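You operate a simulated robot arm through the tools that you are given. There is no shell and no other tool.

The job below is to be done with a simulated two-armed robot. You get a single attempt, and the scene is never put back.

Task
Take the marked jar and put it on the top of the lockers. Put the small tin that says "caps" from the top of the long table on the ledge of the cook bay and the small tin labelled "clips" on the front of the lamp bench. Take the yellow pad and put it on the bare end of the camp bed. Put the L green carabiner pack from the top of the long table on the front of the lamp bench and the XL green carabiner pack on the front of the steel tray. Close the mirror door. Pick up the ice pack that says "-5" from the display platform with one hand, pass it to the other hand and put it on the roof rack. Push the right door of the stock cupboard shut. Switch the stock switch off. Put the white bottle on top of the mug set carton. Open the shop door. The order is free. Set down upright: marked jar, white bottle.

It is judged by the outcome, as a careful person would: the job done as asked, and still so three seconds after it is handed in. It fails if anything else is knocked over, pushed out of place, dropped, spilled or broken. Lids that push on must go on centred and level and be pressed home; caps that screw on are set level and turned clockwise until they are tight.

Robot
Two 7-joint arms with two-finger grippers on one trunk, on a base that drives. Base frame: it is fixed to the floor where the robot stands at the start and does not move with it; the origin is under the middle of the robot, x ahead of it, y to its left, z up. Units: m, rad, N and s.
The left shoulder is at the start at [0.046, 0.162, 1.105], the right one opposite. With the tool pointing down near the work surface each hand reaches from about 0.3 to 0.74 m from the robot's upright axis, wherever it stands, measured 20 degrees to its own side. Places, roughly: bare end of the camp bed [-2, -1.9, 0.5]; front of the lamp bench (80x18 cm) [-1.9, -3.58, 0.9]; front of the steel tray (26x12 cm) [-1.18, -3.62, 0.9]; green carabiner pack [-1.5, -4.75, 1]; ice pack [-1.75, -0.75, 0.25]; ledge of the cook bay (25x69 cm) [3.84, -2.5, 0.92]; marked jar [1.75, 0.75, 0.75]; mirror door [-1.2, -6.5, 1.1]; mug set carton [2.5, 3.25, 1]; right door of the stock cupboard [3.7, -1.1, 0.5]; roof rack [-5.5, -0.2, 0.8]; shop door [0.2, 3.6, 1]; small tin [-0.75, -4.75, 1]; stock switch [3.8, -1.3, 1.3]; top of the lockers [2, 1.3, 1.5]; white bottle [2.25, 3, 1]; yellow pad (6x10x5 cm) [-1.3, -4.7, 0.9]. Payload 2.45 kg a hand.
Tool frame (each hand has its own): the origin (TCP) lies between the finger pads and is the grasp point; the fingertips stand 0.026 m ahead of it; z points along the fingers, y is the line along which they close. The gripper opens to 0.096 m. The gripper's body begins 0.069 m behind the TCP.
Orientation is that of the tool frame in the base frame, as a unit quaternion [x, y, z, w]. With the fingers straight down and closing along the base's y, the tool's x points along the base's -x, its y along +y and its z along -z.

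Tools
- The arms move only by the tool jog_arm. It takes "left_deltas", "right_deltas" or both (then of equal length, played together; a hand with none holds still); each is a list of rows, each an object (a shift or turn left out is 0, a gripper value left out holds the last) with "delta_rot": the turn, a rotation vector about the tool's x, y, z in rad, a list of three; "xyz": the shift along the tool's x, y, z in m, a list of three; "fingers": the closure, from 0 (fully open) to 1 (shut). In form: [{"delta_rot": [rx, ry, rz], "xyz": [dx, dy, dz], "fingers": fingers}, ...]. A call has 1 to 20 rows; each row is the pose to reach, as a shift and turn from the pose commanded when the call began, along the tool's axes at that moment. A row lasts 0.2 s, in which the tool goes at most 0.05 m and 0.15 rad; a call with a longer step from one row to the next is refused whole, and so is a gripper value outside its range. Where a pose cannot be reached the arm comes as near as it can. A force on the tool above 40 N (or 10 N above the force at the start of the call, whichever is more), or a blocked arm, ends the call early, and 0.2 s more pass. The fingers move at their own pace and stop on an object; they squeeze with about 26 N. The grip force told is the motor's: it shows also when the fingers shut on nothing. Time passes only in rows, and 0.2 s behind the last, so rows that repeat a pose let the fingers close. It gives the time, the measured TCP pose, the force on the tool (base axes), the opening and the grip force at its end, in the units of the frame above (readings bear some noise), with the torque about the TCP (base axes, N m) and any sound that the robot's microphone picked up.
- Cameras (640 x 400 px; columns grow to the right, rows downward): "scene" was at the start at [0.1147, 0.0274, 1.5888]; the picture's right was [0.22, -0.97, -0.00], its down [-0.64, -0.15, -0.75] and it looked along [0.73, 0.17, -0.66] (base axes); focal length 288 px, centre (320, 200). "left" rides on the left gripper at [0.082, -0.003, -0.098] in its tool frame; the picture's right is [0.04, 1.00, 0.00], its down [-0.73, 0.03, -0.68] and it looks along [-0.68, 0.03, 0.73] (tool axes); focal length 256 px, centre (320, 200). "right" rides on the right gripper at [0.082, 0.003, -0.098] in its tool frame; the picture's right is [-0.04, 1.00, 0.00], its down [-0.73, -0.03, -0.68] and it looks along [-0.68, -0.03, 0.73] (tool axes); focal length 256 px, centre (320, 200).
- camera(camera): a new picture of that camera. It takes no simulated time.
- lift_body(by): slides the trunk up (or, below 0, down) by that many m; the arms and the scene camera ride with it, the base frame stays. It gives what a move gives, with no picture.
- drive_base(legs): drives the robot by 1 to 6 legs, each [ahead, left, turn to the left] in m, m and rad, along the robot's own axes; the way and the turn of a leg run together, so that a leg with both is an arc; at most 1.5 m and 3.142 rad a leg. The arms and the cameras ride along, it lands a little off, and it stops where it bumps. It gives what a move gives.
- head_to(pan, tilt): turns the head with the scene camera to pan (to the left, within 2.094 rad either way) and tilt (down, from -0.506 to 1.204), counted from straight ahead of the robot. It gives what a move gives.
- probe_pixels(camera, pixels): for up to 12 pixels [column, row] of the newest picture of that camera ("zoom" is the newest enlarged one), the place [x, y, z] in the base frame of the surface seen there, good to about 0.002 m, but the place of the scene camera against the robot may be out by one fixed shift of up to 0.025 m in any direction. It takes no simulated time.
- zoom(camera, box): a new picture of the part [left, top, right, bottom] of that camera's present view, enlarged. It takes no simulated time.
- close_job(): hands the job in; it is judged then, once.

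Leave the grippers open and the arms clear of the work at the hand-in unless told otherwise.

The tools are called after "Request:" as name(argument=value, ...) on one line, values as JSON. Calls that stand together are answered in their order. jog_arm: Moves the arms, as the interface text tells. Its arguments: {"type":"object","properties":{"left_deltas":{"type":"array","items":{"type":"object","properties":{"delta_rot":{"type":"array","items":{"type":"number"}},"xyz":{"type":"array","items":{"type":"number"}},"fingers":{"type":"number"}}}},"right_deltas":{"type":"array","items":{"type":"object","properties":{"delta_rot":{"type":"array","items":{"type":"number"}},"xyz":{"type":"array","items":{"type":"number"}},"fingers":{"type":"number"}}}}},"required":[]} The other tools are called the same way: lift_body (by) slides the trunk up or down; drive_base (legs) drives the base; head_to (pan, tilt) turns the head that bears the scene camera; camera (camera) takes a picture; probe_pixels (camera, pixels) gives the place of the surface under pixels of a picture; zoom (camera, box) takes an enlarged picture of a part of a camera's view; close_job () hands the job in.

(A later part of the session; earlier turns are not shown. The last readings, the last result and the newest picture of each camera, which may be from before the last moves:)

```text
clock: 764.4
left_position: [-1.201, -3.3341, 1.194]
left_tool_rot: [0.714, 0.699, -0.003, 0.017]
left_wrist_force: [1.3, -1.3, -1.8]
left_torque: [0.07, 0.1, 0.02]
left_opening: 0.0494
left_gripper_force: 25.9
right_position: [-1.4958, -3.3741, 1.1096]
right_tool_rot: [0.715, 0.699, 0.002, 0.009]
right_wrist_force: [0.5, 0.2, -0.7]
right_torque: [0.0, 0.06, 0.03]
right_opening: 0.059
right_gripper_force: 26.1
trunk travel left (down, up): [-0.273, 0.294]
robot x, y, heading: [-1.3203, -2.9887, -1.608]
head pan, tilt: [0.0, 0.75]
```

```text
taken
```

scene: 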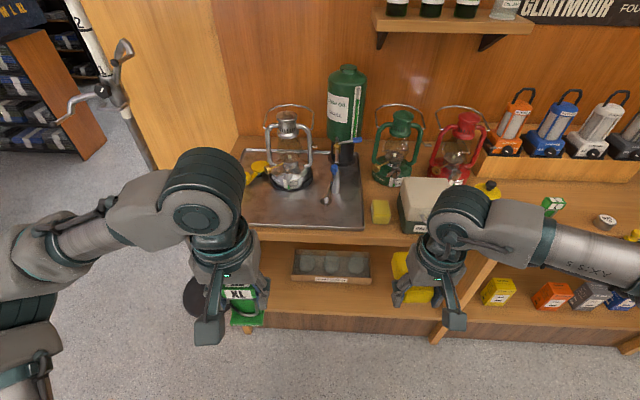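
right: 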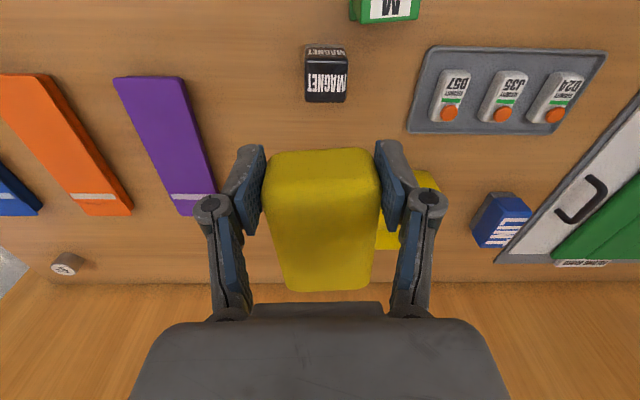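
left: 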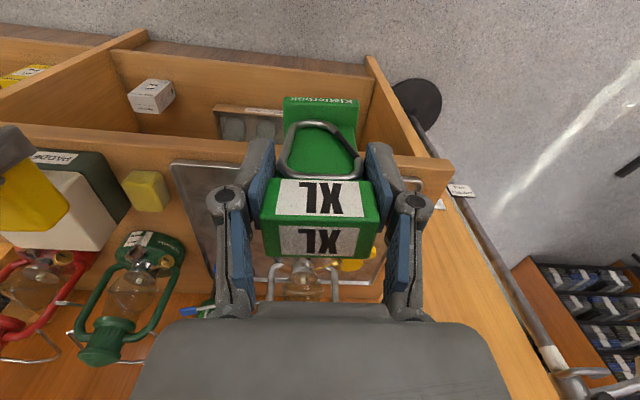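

Strong rocking here (8 cm). Tiny turn and wait.

Request:
drive_base(legs=[[0, 0, 0.05]])

Request:
head_to(pan=0.0, tilt=0.2)

Request:
head_to(pan=0.0, tilt=0.77)

Request:
head_to(pan=0.0, tilt=0.75)

Request:
head_to(pan=0.0, tilt=0.77)

```text
clock: 765.2
left_position: [-1.1997, -3.3287, 1.1965]
left_tool_rot: [0.697, 0.717, 0.002, 0.021]
left_wrist_force: [0.3, -1.1, -1.3]
left_torque: [0.07, 0.04, -0.02]
left_opening: 0.0496
left_gripper_force: 26.0
right_position: [-1.4914, -3.3808, 1.1081]
right_tool_rot: [0.698, 0.716, 0.006, 0.015]
right_wrist_force: [0.8, 0.3, 0.4]
right_torque: [0.0, 0.03, 0.03]
right_opening: 0.059
right_gripper_force: 26.5
trunk travel left (down, up): [-0.273, 0.294]
robot x, y, heading: [-1.3251, -2.9871, -1.557]
head pan, tilt: [0.0, 0.75]
```

```text
clock: 766.2
left_position: [-1.1656, -3.3246, 1.1954]
left_tool_rot: [0.695, 0.719, -0.007, 0.014]
left_wrist_force: [1.4, -0.1, -1.4]
left_torque: [0.07, 0.05, 0.02]
left_opening: 0.0493
left_gripper_force: 26.2
right_position: [-1.4593, -3.3768, 1.113]
right_tool_rot: [0.697, 0.717, -0.003, 0.008]
right_wrist_force: [0.6, -0.9, -0.6]
right_torque: [0.0, 0.05, 0.01]
right_opening: 0.0592
right_gripper_force: 26.1
trunk travel left (down, up): [-0.273, 0.294]
robot x, y, heading: [-1.3096, -2.986, -1.554]
head pan, tilt: [0.0, 0.201]
```

```text
clock: 767.2
left_position: [-1.1594, -3.3242, 1.1952]
left_tool_rot: [0.696, 0.718, -0.009, 0.013]
left_wrist_force: [1.6, 0.0, -1.1]
left_torque: [0.05, 0.17, 0.04]
left_opening: 0.0495
left_gripper_force: 25.9
right_position: [-1.4522, -3.3759, 1.1131]
right_tool_rot: [0.697, 0.717, -0.005, 0.006]
right_wrist_force: [1.3, 0.5, -0.7]
right_torque: [0.01, 0.17, 0.0]
right_opening: 0.059
right_gripper_force: 26.0
trunk travel left (down, up): [-0.273, 0.294]
robot x, y, heading: [-1.3123, -2.9889, -1.56]
head pan, tilt: [0.0, 0.77]
```

```text
clock: 767.8
left_position: [-1.2101, -3.3247, 1.199]
left_tool_rot: [0.697, 0.717, 0.004, 0.026]
left_wrist_force: [0.4, -0.8, -1.8]
left_torque: [-0.02, -0.03, 0.0]
left_opening: 0.0496
left_gripper_force: 26.1
right_position: [-1.5009, -3.3773, 1.1071]
right_tool_rot: [0.699, 0.715, 0.008, 0.018]
right_wrist_force: [-0.4, 0.2, 0.1]
right_torque: [-0.02, 0.01, 0.03]
right_opening: 0.0588
right_gripper_force: 25.8
trunk travel left (down, up): [-0.273, 0.294]
robot x, y, heading: [-1.3246, -2.9873, -1.559]
head pan, tilt: [0.0, 0.75]
```

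```text
clock: 768.4
left_position: [-1.2401, -3.3249, 1.2008]
left_tool_rot: [0.698, 0.715, 0.01, 0.033]
left_wrist_force: [-1.5, 0.8, -1.2]
left_torque: [-0.04, -0.08, -0.02]
left_opening: 0.0495
left_gripper_force: 25.7
right_position: [-1.5282, -3.3772, 1.1044]
right_tool_rot: [0.699, 0.714, 0.016, 0.025]
right_wrist_force: [-0.1, -0.3, -0.3]
right_torque: [0.06, -0.06, -0.01]
right_opening: 0.0591
right_gripper_force: 26.4
trunk travel left (down, up): [-0.273, 0.294]
robot x, y, heading: [-1.3283, -2.986, -1.556]
head pan, tilt: [0.0, 0.77]
```

Still rocking. Back off 0.15 m, then lower the trunk to quiet it.

Request:
drive_base(legs=[[-0.15, 0, -0.05]])

Request:
lift_body(by=-0.2)

Request:
head_to(pan=0.0, tilt=0.75)

Request:
head_to(pan=0.0, tilt=0.77)

Request:
head_to(pan=0.0, tilt=0.75)

Request:
head_to(pan=0.0, tilt=0.77)

```text
clock: 769.8
left_position: [-1.1705, -3.1862, 1.1919]
left_tool_rot: [0.714, 0.7, -0.01, 0.009]
left_wrist_force: [2.3, -1.1, -1.7]
left_torque: [0.11, 0.13, -0.01]
left_opening: 0.0496
left_gripper_force: 26.2
right_position: [-1.4652, -3.2226, 1.1126]
right_tool_rot: [0.715, 0.699, -0.006, 0.003]
right_wrist_force: [1.0, 0.7, -0.7]
right_torque: [-0.02, 0.05, 0.01]
right_opening: 0.059
right_gripper_force: 26.3
trunk travel left (down, up): [-0.273, 0.294]
robot x, y, heading: [-1.3147, -2.8412, -1.604]
head pan, tilt: [0.0, 0.77]
```

```text
clock: 771.9
left_position: [-1.2331, -3.1759, 1.0022]
left_tool_rot: [0.715, 0.698, 0.005, 0.032]
left_wrist_force: [-1.6, 0.7, -1.6]
left_torque: [-0.01, -0.11, 0.0]
left_opening: 0.0496
left_gripper_force: 26.3
right_position: [-1.5246, -3.213, 0.9082]
right_tool_rot: [0.716, 0.697, 0.01, 0.025]
right_wrist_force: [-1.1, 0.5, 0.1]
right_torque: [0.03, -0.16, -0.02]
right_opening: 0.0593
right_gripper_force: 25.5
trunk travel left (down, up): [-0.073, 0.494]
robot x, y, heading: [-1.3188, -2.8403, -1.614]
head pan, tilt: [0.0, 0.77]
```

```text
clock: 772.5
left_position: [-1.2144, -3.1778, 1.0004]
left_tool_rot: [0.714, 0.699, 0.002, 0.025]
left_wrist_force: [-0.1, -0.1, -1.8]
left_torque: [0.0, -0.05, 0.0]
left_opening: 0.0492
left_gripper_force: 26.2
right_position: [-1.5076, -3.216, 0.9102]
right_tool_rot: [0.715, 0.699, 0.005, 0.02]
right_wrist_force: [-0.2, -0.7, -0.8]
right_torque: [0.02, -0.06, -0.03]
right_opening: 0.0592
right_gripper_force: 25.9
trunk travel left (down, up): [-0.073, 0.494]
robot x, y, heading: [-1.3165, -2.8385, -1.608]
head pan, tilt: [0.0, 0.75]
```

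```text
clock: 773.2
left_position: [-1.175, -3.179, 0.9967]
left_tool_rot: [0.713, 0.701, -0.01, 0.014]
left_wrist_force: [0.8, 0.5, -1.2]
left_torque: [0.08, 0.11, 0.0]
left_opening: 0.0496
left_gripper_force: 26.6
right_position: [-1.4709, -3.2182, 0.915]
right_tool_rot: [0.713, 0.701, -0.007, 0.008]
right_wrist_force: [1.2, -0.2, 0.6]
right_torque: [0.05, 0.1, 0.03]
right_opening: 0.0591
right_gripper_force: 26.3
trunk travel left (down, up): [-0.073, 0.494]
robot x, y, heading: [-1.3057, -2.8389, -1.608]
head pan, tilt: [0.0, 0.77]
```

```text
clock: 773.8
left_position: [-1.187, -3.1788, 0.9978]
left_tool_rot: [0.713, 0.701, -0.006, 0.018]
left_wrist_force: [0.8, 0.9, -1.1]
left_torque: [0.05, 0.04, 0.04]
left_opening: 0.0493
left_gripper_force: 25.9
right_position: [-1.4825, -3.2179, 0.9126]
right_tool_rot: [0.715, 0.699, -0.003, 0.011]
right_wrist_force: [0.0, -0.5, -0.4]
right_torque: [0.04, 0.07, 0.0]
right_opening: 0.0593
right_gripper_force: 25.9
trunk travel left (down, up): [-0.073, 0.494]
robot x, y, heading: [-1.3052, -2.8367, -1.609]
head pan, tilt: [0.0, 0.75]
```

```text
clock: 774.4
left_position: [-1.2245, -3.1775, 1.0023]
left_tool_rot: [0.714, 0.699, 0.003, 0.029]
left_wrist_force: [-0.3, 0.2, -2.4]
left_torque: [-0.03, -0.1, 0.0]
left_opening: 0.0496
left_gripper_force: 26.0
right_position: [-1.5176, -3.2145, 0.908]
right_tool_rot: [0.716, 0.698, 0.008, 0.021]
right_wrist_force: [-1.8, -0.1, -1.0]
right_torque: [0.05, -0.09, -0.02]
right_opening: 0.0592
right_gripper_force: 25.9
trunk travel left (down, up): [-0.073, 0.494]
robot x, y, heading: [-1.3134, -2.8388, -1.612]
head pan, tilt: [0.0, 0.77]
```

Lower the trunk all the way (that quieted it before).

Request:
lift_body(by=-0.07)

Request:
jog_arm(left_deltas=[{}, {}, {}, {}, {}, {}, {}, {}, {}, {}])

Request:
jog_arm(left_deltas=[{}])

Request:
jog_arm(left_deltas=[{}])

Request:
jog_arm(left_deltas=[{}])

```text
clock: 775.5
left_position: [-1.1816, -3.178, 0.928]
left_tool_rot: [0.713, 0.701, -0.01, 0.016]
left_wrist_force: [1.1, -0.2, -0.7]
left_torque: [0.03, 0.08, 0.02]
left_opening: 0.0494
left_gripper_force: 26.3
right_position: [-1.4754, -3.2158, 0.8444]
right_tool_rot: [0.715, 0.699, -0.008, 0.011]
right_wrist_force: [1.1, 0.9, 0.5]
right_torque: [0.01, 0.04, 0.04]
right_opening: 0.0591
right_gripper_force: 26.4
trunk travel left (down, up): [-0.003, 0.564]
robot x, y, heading: [-1.3062, -2.8377, -1.609]
head pan, tilt: [0.0, 0.77]
```

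```text
clock: 777.7
left_position: [-1.1996, -3.1781, 0.9288]
left_tool_rot: [0.714, 0.7, -0.002, 0.021]
left_wrist_force: [0.1, 0.5, -1.5]
left_torque: [0.04, 0.0, 0.0]
left_opening: 0.0497
left_gripper_force: 26.1
right_position: [-1.4954, -3.2172, 0.8415]
right_tool_rot: [0.715, 0.699, 0.001, 0.015]
right_wrist_force: [1.1, 0.0, -0.6]
right_torque: [0.05, 0.02, 0.0]
right_opening: 0.0589
right_gripper_force: 26.2
trunk travel left (down, up): [-0.003, 0.564]
robot x, y, heading: [-1.3131, -2.839, -1.611]
head pan, tilt: [0.0, 0.77]
```

```text
clock: 778.1
left_position: [-1.2029, -3.1797, 0.929]
left_tool_rot: [0.714, 0.7, -0.002, 0.021]
left_wrist_force: [-0.7, -0.5, -1.3]
left_torque: [0.03, -0.03, -0.02]
left_opening: 0.0493
left_gripper_force: 25.8
right_position: [-1.4965, -3.2163, 0.8406]
right_tool_rot: [0.716, 0.698, 0.001, 0.016]
right_wrist_force: [-0.1, -0.3, -0.5]
right_torque: [0.04, 0.03, 0.04]
right_opening: 0.0592
right_gripper_force: 25.9
trunk travel left (down, up): [-0.003, 0.564]
robot x, y, heading: [-1.3091, -2.8385, -1.608]
head pan, tilt: [0.0, 0.77]
```

```text
clock: 778.5
left_position: [-1.1996, -3.1798, 0.9285]
left_tool_rot: [0.713, 0.7, -0.003, 0.02]
left_wrist_force: [0.1, 0.0, -1.5]
left_torque: [0.02, 0.04, 0.01]
left_opening: 0.0497
left_gripper_force: 25.8
right_position: [-1.4956, -3.2164, 0.8417]
right_tool_rot: [0.715, 0.699, 0.001, 0.016]
right_wrist_force: [-0.4, 0.0, 0.1]
right_torque: [0.04, -0.03, 0.01]
right_opening: 0.0592
right_gripper_force: 25.8
trunk travel left (down, up): [-0.003, 0.564]
robot x, y, heading: [-1.3105, -2.8407, -1.61]
head pan, tilt: [0.0, 0.77]
```

```text
clock: 778.9
left_position: [-1.2024, -3.1791, 0.928]
left_tool_rot: [0.714, 0.699, -0.002, 0.023]
left_wrist_force: [-1.9, -0.2, -1.5]
left_torque: [0.0, -0.02, -0.02]
left_opening: 0.0496
left_gripper_force: 25.7
right_position: [-1.498, -3.217, 0.8406]
right_tool_rot: [0.715, 0.699, 0.003, 0.016]
right_wrist_force: [-0.1, -0.1, -1.1]
right_torque: [-0.01, -0.03, 0.02]
right_opening: 0.0591
right_gripper_force: 26.4
trunk travel left (down, up): [-0.003, 0.564]
robot x, y, heading: [-1.3115, -2.8356, -1.606]
head pan, tilt: [0.0, 0.77]
```

Quiet at the lowest trunk position. I work from here: raise both hands by arm (left to z≈1.08, right to z≈1.05), then drive ahead slowly.

Request:
jog_arm(left_deltas=[{"xyz": [0, 0, -0.04]}, {"xyz": [0, 0, -0.08]}, {"xyz": [0, 0, -0.12]}, {"xyz": [0, 0, -0.15]}, {"xyz": [0, 0, -0.15]}], right_deltas=[{"xyz": [0, 0, -0.05]}, {"xyz": [0, 0, -0.1]}, {"xyz": [0, 0, -0.15]}, {"xyz": [0, 0, -0.2]}, {"xyz": [0, 0, -0.22]}])

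Request:
drive_base(legs=[[0.09, 0, 0], [0.09, 0, 0]])

Request:
jog_arm(left_deltas=[{}, {}, {}, {}, {}])

Request:
jog_arm(left_deltas=[{}])

Request:
camera(camera="left")

```text
clock: 780.1
left_position: [-1.2222, -3.1724, 1.0012]
left_tool_rot: [0.714, 0.7, -0.002, 0.02]
left_wrist_force: [0.9, -0.2, -2.2]
left_torque: [0.04, -0.02, 0.02]
left_opening: 0.0494
left_gripper_force: 25.9
left hand out of reach, approached as far as the arm can: row 2, 3, 4, 5
right_position: [-1.5016, -3.2138, 1.0622]
right_tool_rot: [0.715, 0.699, 0.001, 0.015]
right_wrist_force: [-0.2, 0.8, -0.4]
right_torque: [0.04, 0.01, -0.01]
right_opening: 0.0592
right_gripper_force: 26.0
trunk travel left (down, up): [-0.003, 0.564]
robot x, y, heading: [-1.309, -2.8395, -1.608]
head pan, tilt: [0.0, 0.77]
```

```text
clock: 781.9
left_position: [-1.2292, -3.3506, 1.0009]
left_tool_rot: [0.715, 0.699, -0.003, 0.019]
left_wrist_force: [0.6, -0.6, -1.5]
left_torque: [0.03, 0.03, 0.0]
left_opening: 0.0495
left_gripper_force: 26.2
right_position: [-1.5086, -3.3923, 1.0614]
right_tool_rot: [0.717, 0.697, 0.0, 0.014]
right_wrist_force: [0.4, -0.7, -1.2]
right_torque: [0.05, 0.01, 0.01]
right_opening: 0.0589
right_gripper_force: 25.7
trunk travel left (down, up): [-0.003, 0.564]
robot x, y, heading: [-1.3203, -3.0149, -1.615]
head pan, tilt: [0.0, 0.77]
```

```text
clock: 783.1
left_position: [-1.2314, -3.3451, 1.0025]
left_tool_rot: [0.715, 0.698, -0.005, 0.023]
left_wrist_force: [0.0, -0.4, -1.7]
left_torque: [-0.02, -0.04, -0.01]
left_opening: 0.0496
left_gripper_force: 26.2
right_position: [-1.5086, -3.3862, 1.0654]
right_tool_rot: [0.716, 0.698, -0.001, 0.017]
right_wrist_force: [-0.5, -0.3, 0.3]
right_torque: [0.06, 0.04, -0.01]
right_opening: 0.0592
right_gripper_force: 25.8
trunk travel left (down, up): [-0.003, 0.564]
robot x, y, heading: [-1.3177, -3.0163, -1.611]
head pan, tilt: [0.0, 0.77]
```

```text
clock: 783.5
left_position: [-1.2307, -3.345, 1.0037]
left_tool_rot: [0.715, 0.699, -0.004, 0.022]
left_wrist_force: [0.1, -0.3, -1.3]
left_torque: [0.02, -0.01, 0.02]
left_opening: 0.0495
left_gripper_force: 25.9
right_position: [-1.5091, -3.3855, 1.0645]
right_tool_rot: [0.717, 0.697, -0.001, 0.016]
right_wrist_force: [0.2, 0.2, -1.4]
right_torque: [-0.01, 0.01, 0.0]
right_opening: 0.059
right_gripper_force: 26.2
trunk travel left (down, up): [-0.003, 0.564]
robot x, y, heading: [-1.3182, -3.0183, -1.613]
head pan, tilt: [0.0, 0.77]
```

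```text
taken
```

left: 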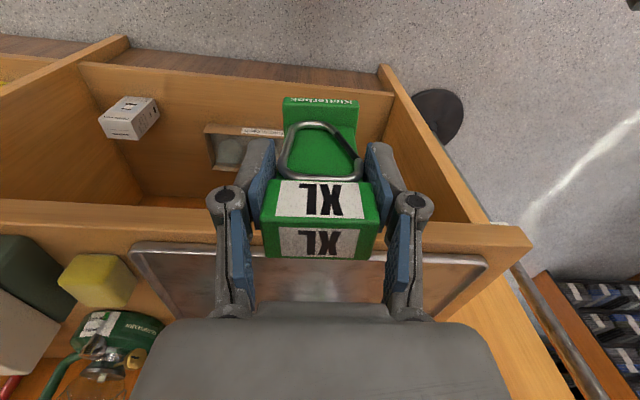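

Steady. Raise the trunk 0.1 for clearance, then look.

Request:
lift_body(by=0.1)

Request:
jog_arm(left_deltas=[{}])

Request:
camera(camera="left")

Request:
probe_pixels(camera="left", pixels=[[180, 260], [200, 300], [430, 260], [440, 290], [300, 275], [190, 235], [420, 235], [160, 245], [465, 255]])

```text
clock: 784.8
left_position: [-1.2311, -3.3472, 1.1008]
left_tool_rot: [0.715, 0.698, -0.004, 0.021]
left_wrist_force: [0.1, -0.2, -2.0]
left_torque: [0.04, 0.0, -0.02]
left_opening: 0.0494
left_gripper_force: 26.2
right_position: [-1.5101, -3.3881, 1.1627]
right_tool_rot: [0.717, 0.697, 0.001, 0.015]
right_wrist_force: [-0.6, 0.3, -0.6]
right_torque: [0.03, -0.03, -0.02]
right_opening: 0.0592
right_gripper_force: 26.2
trunk travel left (down, up): [-0.103, 0.464]
robot x, y, heading: [-1.3186, -3.0175, -1.615]
head pan, tilt: [0.0, 0.77]
```

```text
clock: 785.2
left_position: [-1.231, -3.3458, 1.1034]
left_tool_rot: [0.715, 0.698, -0.005, 0.024]
left_wrist_force: [0.0, 1.0, -2.4]
left_torque: [0.0, -0.01, -0.01]
left_opening: 0.0494
left_gripper_force: 26.3
right_position: [-1.5082, -3.3846, 1.1641]
right_tool_rot: [0.716, 0.697, -0.001, 0.017]
right_wrist_force: [0.2, 0.2, -0.8]
right_torque: [0.0, -0.01, -0.01]
right_opening: 0.0592
right_gripper_force: 26.2
trunk travel left (down, up): [-0.103, 0.464]
robot x, y, heading: [-1.3169, -3.017, -1.616]
head pan, tilt: [0.0, 0.77]
```

```text
taken
```

left: 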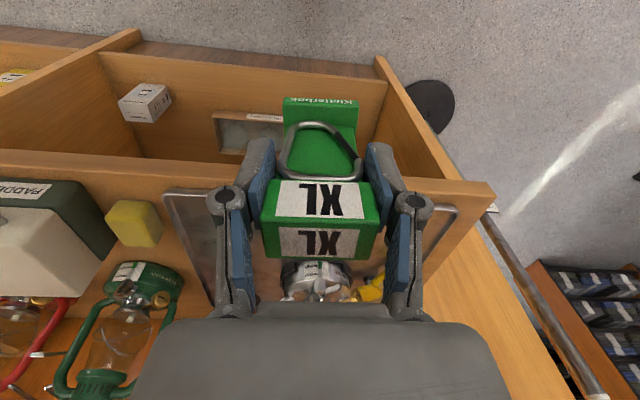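

```text
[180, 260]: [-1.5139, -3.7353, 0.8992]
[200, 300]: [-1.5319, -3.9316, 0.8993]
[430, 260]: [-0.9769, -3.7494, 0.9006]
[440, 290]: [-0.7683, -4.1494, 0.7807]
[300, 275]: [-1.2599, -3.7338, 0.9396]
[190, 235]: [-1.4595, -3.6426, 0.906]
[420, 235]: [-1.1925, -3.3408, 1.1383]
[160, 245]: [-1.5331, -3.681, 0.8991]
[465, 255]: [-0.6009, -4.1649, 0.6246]
```

Target on the tray: (−1.19, −3.62), clear of the lantern (front at y≈−3.73). Move there in short rows, levelling the hand, at z≈1.05.

Request:
jog_arm(left_deltas=[{"xyz": [-0.04, 0.007, 0.01], "delta_rot": [0.013, 0.02, 0]}, {"xyz": [-0.08, 0.014, 0.02], "delta_rot": [0.026, 0.041, 0]}, {"xyz": [-0.12, 0.021, 0.03], "delta_rot": [0.026, 0.041, 0]}, {"xyz": [-0.16, 0.028, 0.04], "delta_rot": [0.026, 0.041, 0]}, {"xyz": [-0.2, 0.035, 0.05], "delta_rot": [0.026, 0.041, 0]}, {"xyz": [-0.24, 0.042, 0.06], "delta_rot": [0.026, 0.041, 0]}, {"xyz": [-0.272, 0.047, 0.065], "delta_rot": [0.026, 0.041, 0]}, {"xyz": [-0.272, 0.047, 0.065], "delta_rot": [0.026, 0.041, 0]}])

Request:
camera(camera="left")

```text
clock: 787.0
left_position: [-1.1886, -3.62, 1.0475]
left_tool_rot: [0.716, 0.698, 0.0, 0.0]
left_wrist_force: [0.2, -0.2, -1.3]
left_torque: [-0.04, 0.03, -0.01]
left_opening: 0.0495
left_gripper_force: 26.3
right_position: [-1.5108, -3.3864, 1.1651]
right_tool_rot: [0.717, 0.697, 0.0, 0.016]
right_wrist_force: [0.2, -0.4, 0.6]
right_torque: [-0.02, -0.01, -0.03]
right_opening: 0.0589
right_gripper_force: 26.1
trunk travel left (down, up): [-0.103, 0.464]
robot x, y, heading: [-1.3173, -3.0184, -1.609]
head pan, tilt: [0.0, 0.77]
```

```text
taken
```

left: 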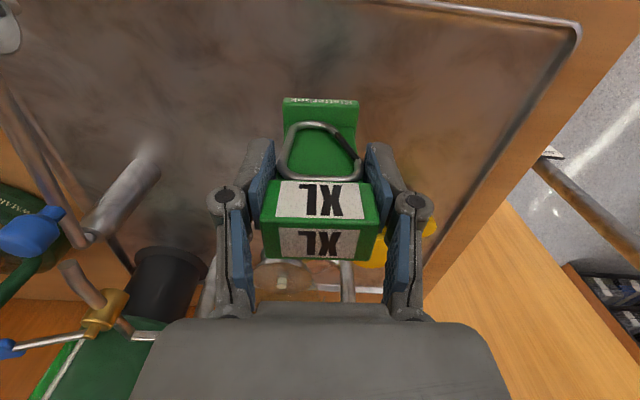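

Check the clearance to the lantern from the scene camera before lowering.

Request:
camera(camera="scene")

Request:
zoom(camera="scene", box=[150, 60, 350, 260])

```text
taken
```

scene: 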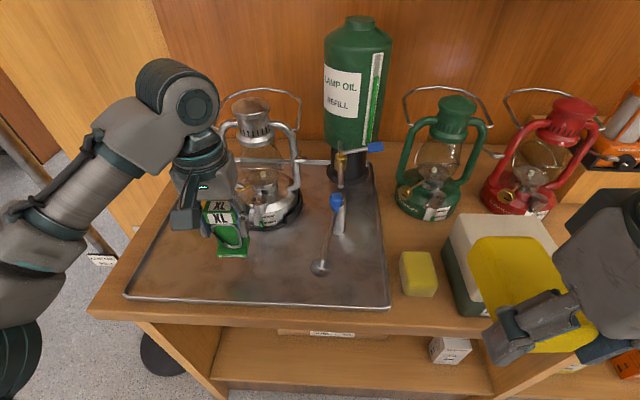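

```text
2.00 times, centred on (250, 160) of scene
```

zoom: 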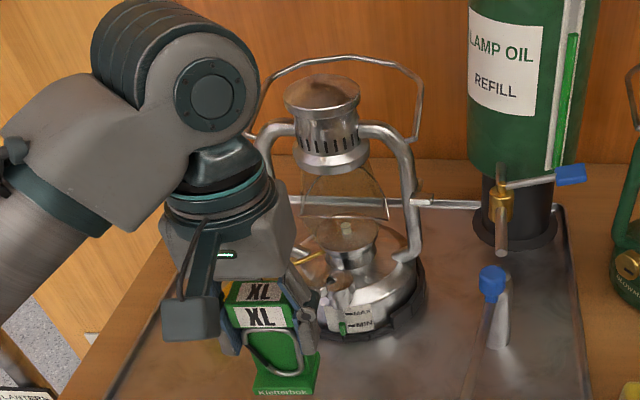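

To be safer I shift 2 cm toward me and 2 cm left, then lower.

Request:
jog_arm(left_deltas=[{"xyz": [0.01, 0.01, 0]}, {"xyz": [0.02, 0.02, 0]}, {"xyz": [0.02, 0.02, 0.02]}, {"xyz": [0.02, 0.02, 0.04]}, {"xyz": [0.02, 0.02, 0.05]}, {"xyz": [0.02, 0.02, 0.055]}, {"xyz": [0.02, 0.02, 0.055]}])

Request:
jog_arm(left_deltas=[{"xyz": [0, 0, 0.003]}, {"xyz": [0, 0, 0.006]}])

```text
clock: 788.6
left_position: [-1.1675, -3.6012, 0.9943]
left_tool_rot: [0.715, 0.699, 0.001, -0.001]
left_wrist_force: [0.6, 0.4, -2.0]
left_torque: [0.01, -0.01, -0.03]
left_opening: 0.0496
left_gripper_force: 26.1
right_position: [-1.5079, -3.3861, 1.1643]
right_tool_rot: [0.717, 0.697, -0.001, 0.017]
right_wrist_force: [0.0, 0.5, -0.1]
right_torque: [0.03, -0.02, 0.01]
right_opening: 0.0591
right_gripper_force: 25.5
trunk travel left (down, up): [-0.103, 0.464]
robot x, y, heading: [-1.3152, -3.0177, -1.617]
head pan, tilt: [0.0, 0.77]
```

```text
clock: 789.2
left_position: [-1.1671, -3.601, 0.9885]
left_tool_rot: [0.715, 0.699, 0.002, -0.001]
left_wrist_force: [-0.4, 0.9, -0.7]
left_torque: [0.0, -0.02, -0.02]
left_opening: 0.0496
left_gripper_force: 25.5
right_position: [-1.5083, -3.3864, 1.1637]
right_tool_rot: [0.717, 0.697, -0.001, 0.017]
right_wrist_force: [0.0, -0.2, 0.4]
right_torque: [0.08, -0.01, 0.02]
right_opening: 0.059
right_gripper_force: 26.4
trunk travel left (down, up): [-0.103, 0.464]
robot x, y, heading: [-1.3165, -3.0131, -1.611]
head pan, tilt: [0.0, 0.77]
```

Request:
jog_arm(left_deltas=[{"xyz": [0, 0, 0.002]}, {"xyz": [0, 0, 0.004]}, {"xyz": [0, 0, 0.005]}])

```text
clock: 790.0
left_position: [-1.1682, -3.6027, 0.9847]
left_tool_rot: [0.715, 0.699, 0.001, 0.0]
left_wrist_force: [0.1, 0.1, 5.3]
left_torque: [-0.23, 0.15, 0.03]
left_opening: 0.0496
left_gripper_force: 26.1
right_position: [-1.5088, -3.3851, 1.1652]
right_tool_rot: [0.716, 0.697, -0.001, 0.017]
right_wrist_force: [0.3, 0.4, -0.5]
right_torque: [0.04, 0.04, -0.03]
right_opening: 0.0593
right_gripper_force: 25.7
trunk travel left (down, up): [-0.103, 0.464]
robot x, y, heading: [-1.3171, -3.0214, -1.613]
head pan, tilt: [0.0, 0.77]
```

Contact (5 N). Open and withdraw upward.

Request:
jog_arm(left_deltas=[{"xyz": [0, 0, -0.001], "fingers": 0.4}, {"xyz": [0, 0, -0.001], "fingers": 0.2}, {"xyz": [0, 0, -0.001], "fingers": 0.0}, {"xyz": [0, 0, -0.001], "fingers": 0.0}, {"xyz": [0, 0, -0.03]}, {"xyz": [0, 0, -0.06]}, {"xyz": [0.01, 0, -0.09]}, {"xyz": [0.04, 0, -0.11]}, {"xyz": [0.08, 0, -0.12]}, {"xyz": [0.12, 0, -0.12]}])

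Request:
camera(camera="left")

Request:
camera(camera="scene")

```text
clock: 792.2
left_position: [-1.1666, -3.4785, 1.1036]
left_tool_rot: [0.715, 0.699, 0.001, -0.001]
left_wrist_force: [0.2, 0.6, -0.4]
left_torque: [-0.05, -0.01, 0.05]
left_opening: 0.0958
left_gripper_force: 0.1
right_position: [-1.5101, -3.3858, 1.1655]
right_tool_rot: [0.716, 0.697, -0.001, 0.017]
right_wrist_force: [0.1, 0.3, -0.8]
right_torque: [0.01, -0.01, -0.03]
right_opening: 0.0593
right_gripper_force: 26.1
trunk travel left (down, up): [-0.103, 0.464]
robot x, y, heading: [-1.318, -3.0176, -1.614]
head pan, tilt: [0.0, 0.77]
```

```text
taken
```

left: 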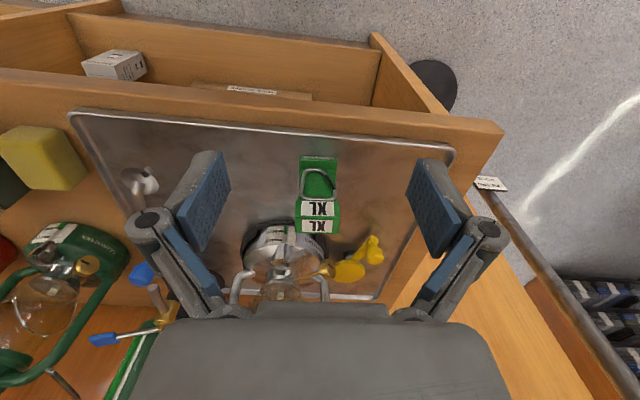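

```text
taken
```

scene: 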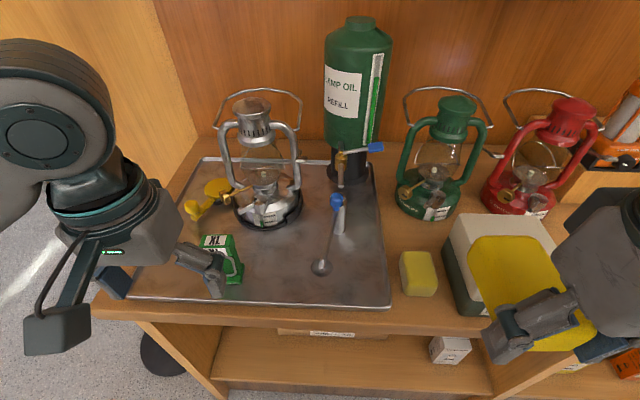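

XL stands on the tray's front. Now the pad to the camp bed: back off, turn right, go ahead 0.8, turn right to face the bed.

Request:
drive_base(legs=[[-0.2, 0, 0], [0, 0, -1.53], [0.8, 0, 0], [0, 0, -1.55]])

Request:
head_to(pan=-0.1, tilt=0.8)

Request:
camera(camera="scene")

Request:
camera(camera="right")

```text
clock: 805.1
left_position: [-2.2806, -2.3759, 1.1015]
left_tool_rot: [0.723, -0.691, 0.002, 0.001]
left_wrist_force: [0.5, 0.1, 0.8]
left_torque: [0.03, 0.0, 0.02]
left_opening: 0.0961
left_gripper_force: 0.2
right_position: [-1.935, -2.4458, 1.1647]
right_tool_rot: [0.721, -0.693, -0.016, 0.0]
right_wrist_force: [-0.7, 0.7, 0.2]
right_torque: [0.0, -0.02, -0.01]
right_opening: 0.059
right_gripper_force: 25.6
trunk travel left (down, up): [-0.103, 0.464]
robot x, y, heading: [-2.1014, -2.8284, 1.595]
head pan, tilt: [0.0, 0.77]
```

```text
clock: 805.8
left_position: [-2.2819, -2.3806, 1.1059]
left_tool_rot: [0.722, -0.692, 0.0, 0.0]
left_wrist_force: [-0.2, -0.8, -0.1]
left_torque: [-0.03, 0.01, -0.01]
left_opening: 0.0958
left_gripper_force: 0.1
right_position: [-1.9338, -2.4511, 1.1662]
right_tool_rot: [0.721, -0.692, -0.017, -0.001]
right_wrist_force: [0.6, 0.2, 0.0]
right_torque: [-0.03, -0.02, -0.02]
right_opening: 0.0589
right_gripper_force: 26.2
trunk travel left (down, up): [-0.103, 0.464]
robot x, y, heading: [-2.1024, -2.8246, 1.597]
head pan, tilt: [-0.099, 0.799]
```

```text
taken
```

scene: 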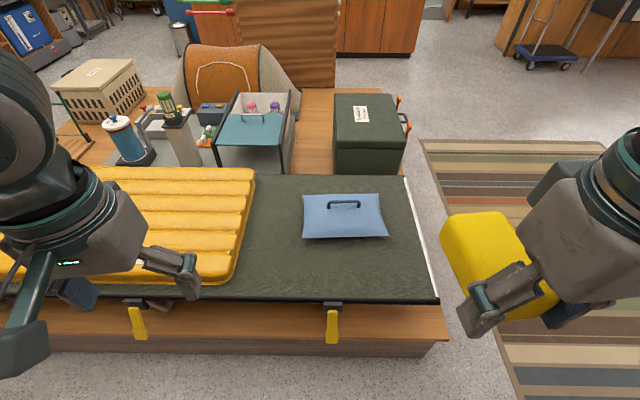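

```text
taken
```

right: 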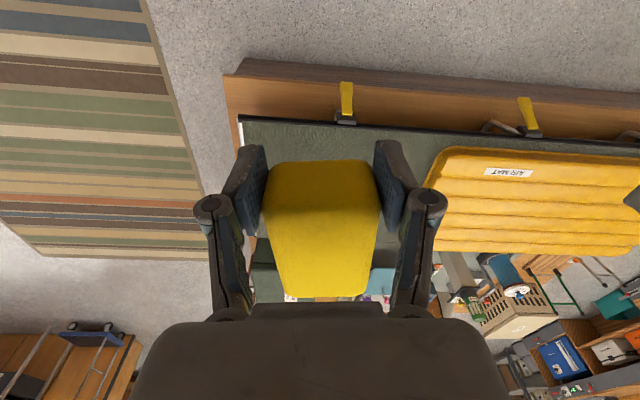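

The bed's bare end: blue lid-like item in it; free area in front (e.g. (300,265)). Probe.

Request:
probe_pixels(camera="scene", pixels=[[270, 270], [330, 270], [400, 265], [435, 290], [310, 235], [385, 232], [255, 285], [245, 240], [265, 230], [330, 295], [420, 230], [300, 190]])

```text
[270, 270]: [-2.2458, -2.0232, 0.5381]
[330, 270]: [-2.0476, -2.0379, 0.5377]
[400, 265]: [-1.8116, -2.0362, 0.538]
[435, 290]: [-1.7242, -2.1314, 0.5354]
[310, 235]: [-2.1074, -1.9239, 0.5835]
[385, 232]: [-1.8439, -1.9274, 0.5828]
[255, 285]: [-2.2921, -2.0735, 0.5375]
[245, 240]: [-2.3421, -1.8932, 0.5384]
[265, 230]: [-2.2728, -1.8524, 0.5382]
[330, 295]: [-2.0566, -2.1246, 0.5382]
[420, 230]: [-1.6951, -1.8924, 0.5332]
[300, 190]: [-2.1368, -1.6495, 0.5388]
```

Bed z≈0.538; I'll put the pad at about (−1.95, −2.04). Drive ahead 0.2 and lower the trunk.

Request:
drive_base(legs=[[0.2, 0, 0]])

Request:
lift_body(by=-0.1)

Request:
camera(camera="right")

Request:
probe_pixels(camera="right", pixels=[[150, 140], [420, 140], [400, 100], [200, 120], [180, 200], [430, 200], [190, 110]])

```text
clock: 807.3
left_position: [-2.2869, -2.1826, 1.1049]
left_tool_rot: [0.722, -0.691, 0.0, 0.0]
left_wrist_force: [-0.6, 0.1, 0.0]
left_torque: [-0.01, 0.0, 0.02]
left_opening: 0.096
left_gripper_force: 0.1
right_position: [-1.9393, -2.2527, 1.1663]
right_tool_rot: [0.721, -0.692, -0.017, -0.002]
right_wrist_force: [-0.6, 0.3, -0.7]
right_torque: [-0.02, 0.02, 0.0]
right_opening: 0.0592
right_gripper_force: 26.2
trunk travel left (down, up): [-0.103, 0.464]
robot x, y, heading: [-2.1043, -2.6323, 1.604]
head pan, tilt: [-0.099, 0.799]
```

```text
clock: 808.7
left_position: [-2.2873, -2.1583, 0.9738]
left_tool_rot: [0.722, -0.69, 0.031, 0.032]
left_wrist_force: [0.4, -0.3, -0.2]
left_torque: [0.05, 0.0, -0.01]
left_opening: 0.0963
left_gripper_force: 0.0
right_position: [-1.9395, -2.2602, 1.0687]
right_tool_rot: [0.722, -0.692, -0.02, -0.005]
right_wrist_force: [-0.2, -0.6, 0.6]
right_torque: [0.01, -0.02, 0.01]
right_opening: 0.0591
right_gripper_force: 25.8
trunk travel left (down, up): [-0.003, 0.564]
robot x, y, heading: [-2.1071, -2.6315, 1.605]
head pan, tilt: [-0.099, 0.799]
```

```text
taken
```

right: 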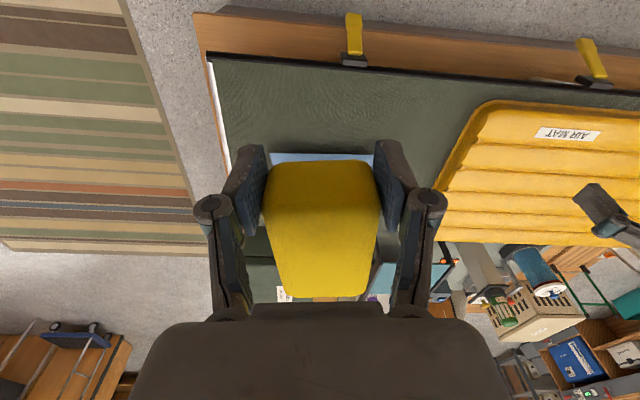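

```text
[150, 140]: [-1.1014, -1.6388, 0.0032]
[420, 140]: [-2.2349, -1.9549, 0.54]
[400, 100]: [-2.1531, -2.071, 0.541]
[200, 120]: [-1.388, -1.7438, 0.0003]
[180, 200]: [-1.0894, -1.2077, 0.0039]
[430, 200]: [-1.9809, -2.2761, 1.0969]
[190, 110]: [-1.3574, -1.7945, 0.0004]
```

Bed z=0.540. Move the pad forward and down to just above the bed.

Request:
jog_arm(right_deltas=[{"xyz": [-0.03, -0.002, 0.03], "delta_rot": [0.011, 0.018, 0]}, {"xyz": [-0.06, -0.004, 0.06], "delta_rot": [0.022, 0.035, 0]}, {"xyz": [-0.09, -0.006, 0.09], "delta_rot": [0.022, 0.035, 0]}, {"xyz": [-0.12, -0.008, 0.12], "delta_rot": [0.022, 0.035, 0]}, {"xyz": [-0.15, -0.008, 0.15], "delta_rot": [0.022, 0.035, 0]}, {"xyz": [-0.172, -0.008, 0.19], "delta_rot": [0.022, 0.035, 0]}, {"xyz": [-0.172, -0.008, 0.235], "delta_rot": [0.022, 0.035, 0]}, {"xyz": [-0.172, -0.008, 0.28], "delta_rot": [0.022, 0.035, 0]}, {"xyz": [-0.172, -0.008, 0.325], "delta_rot": [0.022, 0.035, 0]}, {"xyz": [-0.172, -0.008, 0.37], "delta_rot": [0.022, 0.035, 0]}, {"xyz": [-0.172, -0.008, 0.415], "delta_rot": [0.022, 0.035, 0]}, {"xyz": [-0.172, -0.008, 0.46], "delta_rot": [0.022, 0.035, 0]}, {"xyz": [-0.172, -0.008, 0.475], "delta_rot": [0.022, 0.035, 0]}])

Request:
camera(camera="right")

Request:
camera(camera="scene")

```text
clock: 811.5
left_position: [-2.287, -2.155, 0.9714]
left_tool_rot: [0.722, -0.69, 0.034, 0.033]
left_wrist_force: [-0.3, 0.9, -0.7]
left_torque: [0.02, 0.02, 0.02]
left_opening: 0.0961
left_gripper_force: 0.0
right_position: [-1.9494, -2.073, 0.5989]
right_tool_rot: [0.722, -0.692, 0.0, 0.001]
right_wrist_force: [-0.8, 1.3, -1.0]
right_torque: [-0.03, -0.01, 0.01]
right_opening: 0.0589
right_gripper_force: 26.0
trunk travel left (down, up): [-0.003, 0.564]
robot x, y, heading: [-2.104, -2.6311, 1.598]
head pan, tilt: [-0.099, 0.799]
```

```text
taken
```

right: 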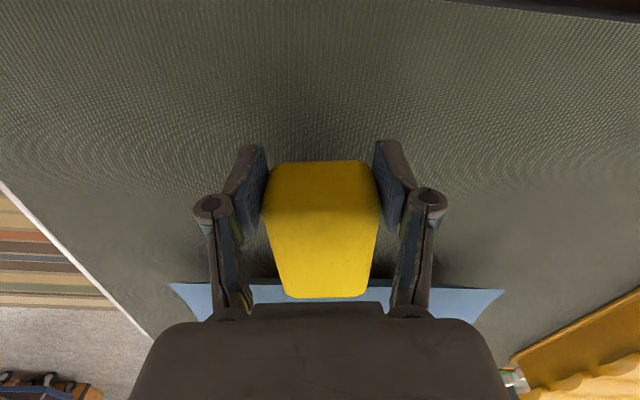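

```text
taken
```

scene: 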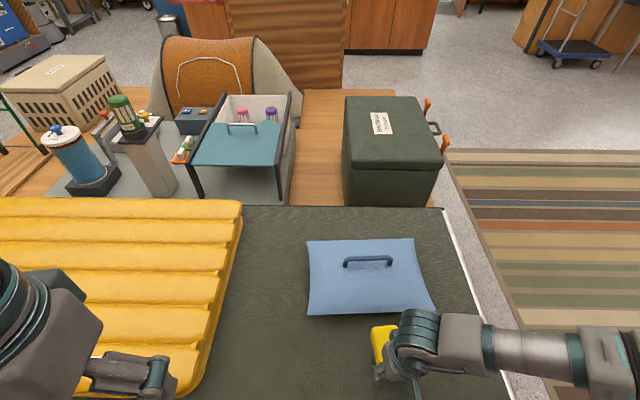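

Shift 2 cm back from the blue item and lower gently.

Request:
jog_arm(right_deltas=[{"xyz": [0.01, 0, 0.005]}, {"xyz": [0.02, 0, 0.015]}, {"xyz": [0.02, 0, 0.025]}, {"xyz": [0.02, 0, 0.03]}, {"xyz": [0.02, 0, 0.034]}])

```text
clock: 812.7
left_position: [-2.2877, -2.1554, 0.9735]
left_tool_rot: [0.723, -0.69, 0.032, 0.033]
left_wrist_force: [0.3, -0.6, 0.4]
left_torque: [-0.01, -0.01, 0.02]
left_opening: 0.0958
left_gripper_force: 0.1
right_position: [-1.9492, -2.0905, 0.564]
right_tool_rot: [0.721, -0.693, 0.0, 0.0]
right_wrist_force: [1.8, -1.3, 8.8]
right_torque: [0.78, 0.16, -0.08]
right_opening: 0.059
right_gripper_force: 26.4
trunk travel left (down, up): [-0.003, 0.564]
robot x, y, heading: [-2.1091, -2.6306, 1.598]
head pan, tilt: [-0.099, 0.799]
```

Contact (9 N). Open and raise the hand.

Request:
jog_arm(right_deltas=[{"xyz": [0, 0, -0.002], "fingers": 0.25}, {"xyz": [0, 0, -0.002], "fingers": 0.1}, {"xyz": [0, 0, -0.002], "fingers": 0.0}, {"xyz": [0, 0, -0.002], "fingers": 0.0}, {"xyz": [0, 0, -0.04]}, {"xyz": [0, 0, -0.08]}, {"xyz": [0, 0, -0.12]}, {"xyz": [0, 0, -0.16]}, {"xyz": [0.03, 0, -0.2]}, {"xyz": [0.06, 0, -0.24]}, {"xyz": [0.09, 0, -0.28]}, {"xyz": [0.12, 0, -0.32]}])

Request:
camera(camera="right")

Request:
camera(camera="scene")

```text
clock: 815.3
left_position: [-2.2873, -2.1553, 0.9727]
left_tool_rot: [0.722, -0.691, 0.033, 0.032]
left_wrist_force: [-0.3, -0.3, 0.5]
left_torque: [0.01, -0.01, 0.01]
left_opening: 0.0959
left_gripper_force: 0.1
right_position: [-1.9485, -2.2113, 0.8832]
right_tool_rot: [0.721, -0.692, 0.0, 0.0]
right_wrist_force: [-0.8, -0.3, -0.3]
right_torque: [0.04, 0.01, 0.03]
right_opening: 0.0958
right_gripper_force: 0.1
trunk travel left (down, up): [-0.003, 0.564]
robot x, y, heading: [-2.1077, -2.6291, 1.596]
head pan, tilt: [-0.099, 0.799]
```

```text
taken
```

right: 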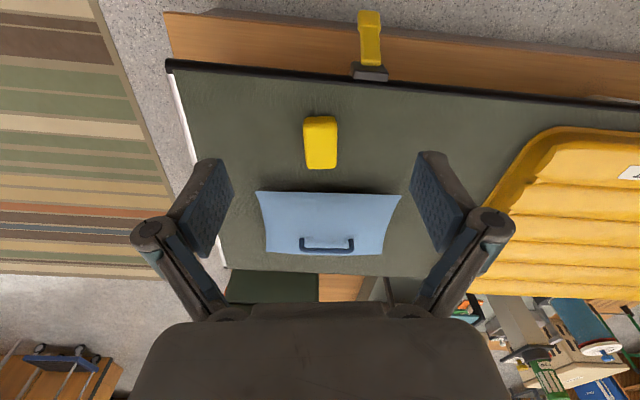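

```text
taken
```

scene: 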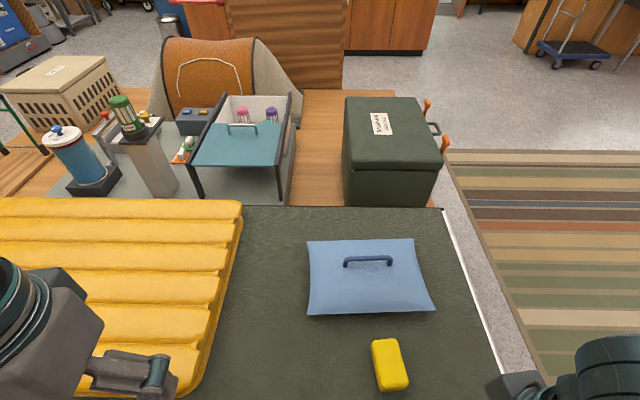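

The pad lies on the bare end. Now the caps tin: approach from the table's right end, via the opening. Back off, turn, drive.

Request:
jog_arm(right_deltas=[{"xyz": [0.02, 0, -0.04]}, {"xyz": [0.04, 0, -0.08]}, {"xyz": [0.06, 0, -0.12]}])

Request:
drive_base(legs=[[-0.22, 0, 0], [0, 0, -1.6], [1.2, 0, 0], [0.92, 0, 0], [0, 0, -1.571]])

```text
clock: 816.1
left_position: [-2.2882, -2.1545, 0.9724]
left_tool_rot: [0.722, -0.691, 0.033, 0.032]
left_wrist_force: [0.8, -0.6, -0.4]
left_torque: [0.01, 0.01, -0.02]
left_opening: 0.0959
left_gripper_force: 0.0
right_position: [-1.9452, -2.2673, 1.0067]
right_tool_rot: [0.721, -0.693, 0.0, 0.002]
right_wrist_force: [-0.5, -0.3, 0.5]
right_torque: [0.03, 0.0, -0.01]
right_opening: 0.096
right_gripper_force: 0.0
trunk travel left (down, up): [-0.003, 0.564]
robot x, y, heading: [-2.1058, -2.6329, 1.602]
head pan, tilt: [-0.099, 0.799]
```

```text
clock: 835.7
left_position: [0.2197, -3.2207, 0.9724]
left_tool_rot: [0.695, 0.717, 0.033, -0.034]
left_wrist_force: [1.2, 0.0, 0.7]
left_torque: [0.03, 0.0, -0.03]
left_opening: 0.096
left_gripper_force: 0.1
right_position: [-0.1226, -3.1051, 1.0055]
right_tool_rot: [0.698, 0.716, 0.001, -0.001]
right_wrist_force: [0.9, 0.0, -0.3]
right_torque: [0.0, -0.02, -0.02]
right_opening: 0.0961
right_gripper_force: 0.0
trunk travel left (down, up): [-0.003, 0.564]
robot x, y, heading: [0.0448, -2.7442, -1.558]
head pan, tilt: [-0.099, 0.799]
```

Go ahead 1.9 m through the opening, then turn right to face the table's end.

Request:
drive_base(legs=[[1.0, 0, 0], [0.9, 0, 0], [0, 0, -1.571]])

Request:
head_to(pan=-0.1, tilt=0.6)

Request:
camera(camera="scene")

Request:
camera(camera="right")

```text
clock: 849.0
left_position: [-0.4038, -4.7698, 0.9746]
left_tool_rot: [0.999, 0.0, 0.045, 0.001]
left_wrist_force: [0.0, 0.5, -0.4]
left_torque: [-0.03, -0.03, -0.02]
left_opening: 0.0959
left_gripper_force: 0.0
right_position: [-0.2766, -4.4345, 1.0078]
right_tool_rot: [1.0, -0.002, -0.001, 0.0]
right_wrist_force: [-0.1, -0.3, 0.2]
right_torque: [-0.05, 0.01, 0.03]
right_opening: 0.096
right_gripper_force: 0.1
trunk travel left (down, up): [-0.003, 0.564]
robot x, y, heading: [0.074, -4.6085, 3.123]
head pan, tilt: [-0.099, 0.799]
```

```text
clock: 849.7
left_position: [-0.3984, -4.7702, 0.9776]
left_tool_rot: [0.999, 0.001, 0.041, 0.0]
left_wrist_force: [0.4, 0.7, -0.8]
left_torque: [0.0, -0.02, 0.0]
left_opening: 0.0957
left_gripper_force: 0.0
right_position: [-0.2729, -4.4339, 1.0091]
right_tool_rot: [1.0, -0.002, -0.004, 0.0]
right_wrist_force: [0.1, -0.3, -0.1]
right_torque: [-0.04, -0.01, 0.0]
right_opening: 0.096
right_gripper_force: 0.1
trunk travel left (down, up): [-0.003, 0.564]
robot x, y, heading: [0.0744, -4.6109, 3.126]
head pan, tilt: [-0.099, 0.6]
```

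```text
taken
```

scene: 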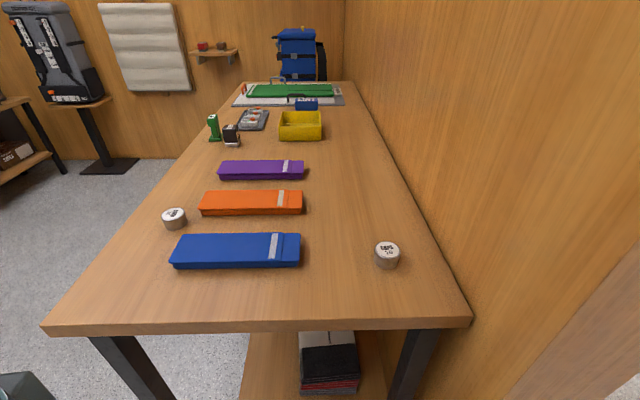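

```text
taken
```

right: 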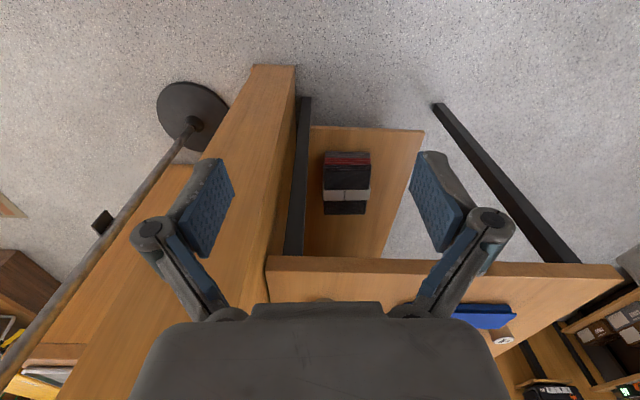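

Caps tin at (387,255), close to the wall on the right. Probe the tin, table edge and wall.

Request:
probe_pixels(camera="scene", pixels=[[387, 248], [400, 255], [375, 255], [470, 315], [440, 250], [410, 180], [60, 325], [500, 300], [470, 250]])

Request:
probe_pixels(camera="right", pixels=[[270, 262], [290, 258], [285, 120], [280, 200], [240, 120], [380, 262], [600, 268]])

```text
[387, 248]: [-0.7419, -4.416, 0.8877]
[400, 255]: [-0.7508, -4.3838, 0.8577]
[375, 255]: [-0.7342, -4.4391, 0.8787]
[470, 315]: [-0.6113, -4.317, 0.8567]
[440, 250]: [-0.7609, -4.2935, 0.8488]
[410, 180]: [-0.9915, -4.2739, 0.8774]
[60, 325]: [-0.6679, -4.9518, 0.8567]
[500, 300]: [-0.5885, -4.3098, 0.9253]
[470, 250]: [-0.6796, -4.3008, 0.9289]
```

```text
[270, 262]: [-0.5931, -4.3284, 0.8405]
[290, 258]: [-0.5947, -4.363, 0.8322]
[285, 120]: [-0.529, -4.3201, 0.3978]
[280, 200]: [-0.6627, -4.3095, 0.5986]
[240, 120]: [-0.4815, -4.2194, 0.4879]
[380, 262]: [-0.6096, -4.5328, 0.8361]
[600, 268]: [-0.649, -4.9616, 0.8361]
```

The wall is close on the right, so I'll use the left hand from the table's corner: go to about (−0.28, −4.85) facing heading 2.3.

Request:
drive_base(legs=[[0, 0, 0.611], [0.41, 0, 0], [0, 0, -1.437]])

Request:
head_to(pan=0.0, tilt=0.7)

Request:
camera(camera="scene")

Request:
camera(camera="left")

```text
clock: 857.5
left_position: [-0.6975, -4.6133, 0.9781]
left_tool_rot: [0.921, -0.388, 0.038, 0.017]
left_wrist_force: [-0.7, 0.2, 0.6]
left_torque: [0.01, 0.01, 0.0]
left_opening: 0.096
left_gripper_force: 0.1
right_position: [-0.3664, -4.4702, 1.0094]
right_tool_rot: [0.921, -0.391, -0.003, 0.0]
right_wrist_force: [0.0, 0.2, -0.4]
right_torque: [-0.01, 0.02, 0.04]
right_opening: 0.096
right_gripper_force: 0.0
trunk travel left (down, up): [-0.003, 0.564]
robot x, y, heading: [-0.2499, -4.8426, 2.326]
head pan, tilt: [-0.099, 0.6]
```

```text
clock: 858.1
left_position: [-0.6925, -4.6165, 0.9797]
left_tool_rot: [0.921, -0.388, 0.036, 0.016]
left_wrist_force: [0.8, -1.0, -0.1]
left_torque: [0.02, -0.02, -0.03]
left_opening: 0.0961
left_gripper_force: 0.0
right_position: [-0.3603, -4.4756, 1.011]
right_tool_rot: [0.92, -0.391, -0.006, -0.003]
right_wrist_force: [0.1, -0.2, 0.4]
right_torque: [0.0, -0.01, -0.01]
right_opening: 0.0962
right_gripper_force: 0.2
trunk travel left (down, up): [-0.003, 0.564]
robot x, y, heading: [-0.251, -4.8466, 2.326]
head pan, tilt: [0.0, 0.7]
```

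```text
taken
```

scene: 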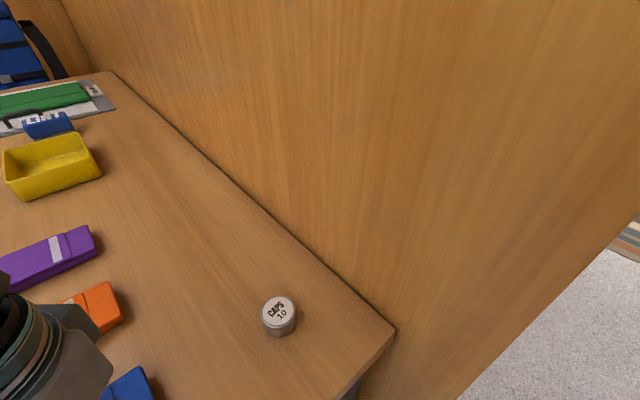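

```text
taken
```

left: 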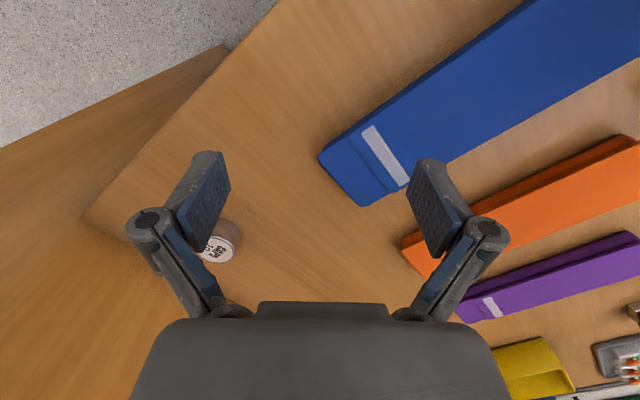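

Caps tin seen at left-view (217,247). Probe it.

Request:
probe_pixels(camera="left", pixels=[[213, 252], [222, 255], [234, 235], [230, 255], [205, 248], [225, 228], [270, 230]])

Request:
zoom(camera="left", box=[180, 210, 260, 280])

Request:
probe_pixels(camera="scene", pixels=[[279, 305], [265, 310], [295, 310], [279, 320], [279, 297]])

```text
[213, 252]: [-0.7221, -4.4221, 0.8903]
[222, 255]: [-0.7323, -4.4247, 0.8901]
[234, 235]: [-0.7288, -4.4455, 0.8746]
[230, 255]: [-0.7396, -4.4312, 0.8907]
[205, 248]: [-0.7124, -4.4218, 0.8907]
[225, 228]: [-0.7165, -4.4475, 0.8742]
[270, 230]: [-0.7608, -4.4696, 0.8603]
```

```text
5.71 times, centred on (220, 245) of left
```

zoom: 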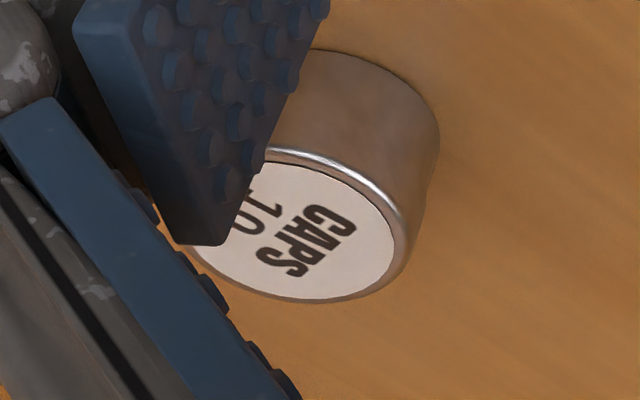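

```text
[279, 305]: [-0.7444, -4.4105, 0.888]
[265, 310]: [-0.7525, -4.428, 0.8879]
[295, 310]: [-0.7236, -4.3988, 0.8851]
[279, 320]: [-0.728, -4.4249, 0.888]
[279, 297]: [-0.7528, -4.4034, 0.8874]
```

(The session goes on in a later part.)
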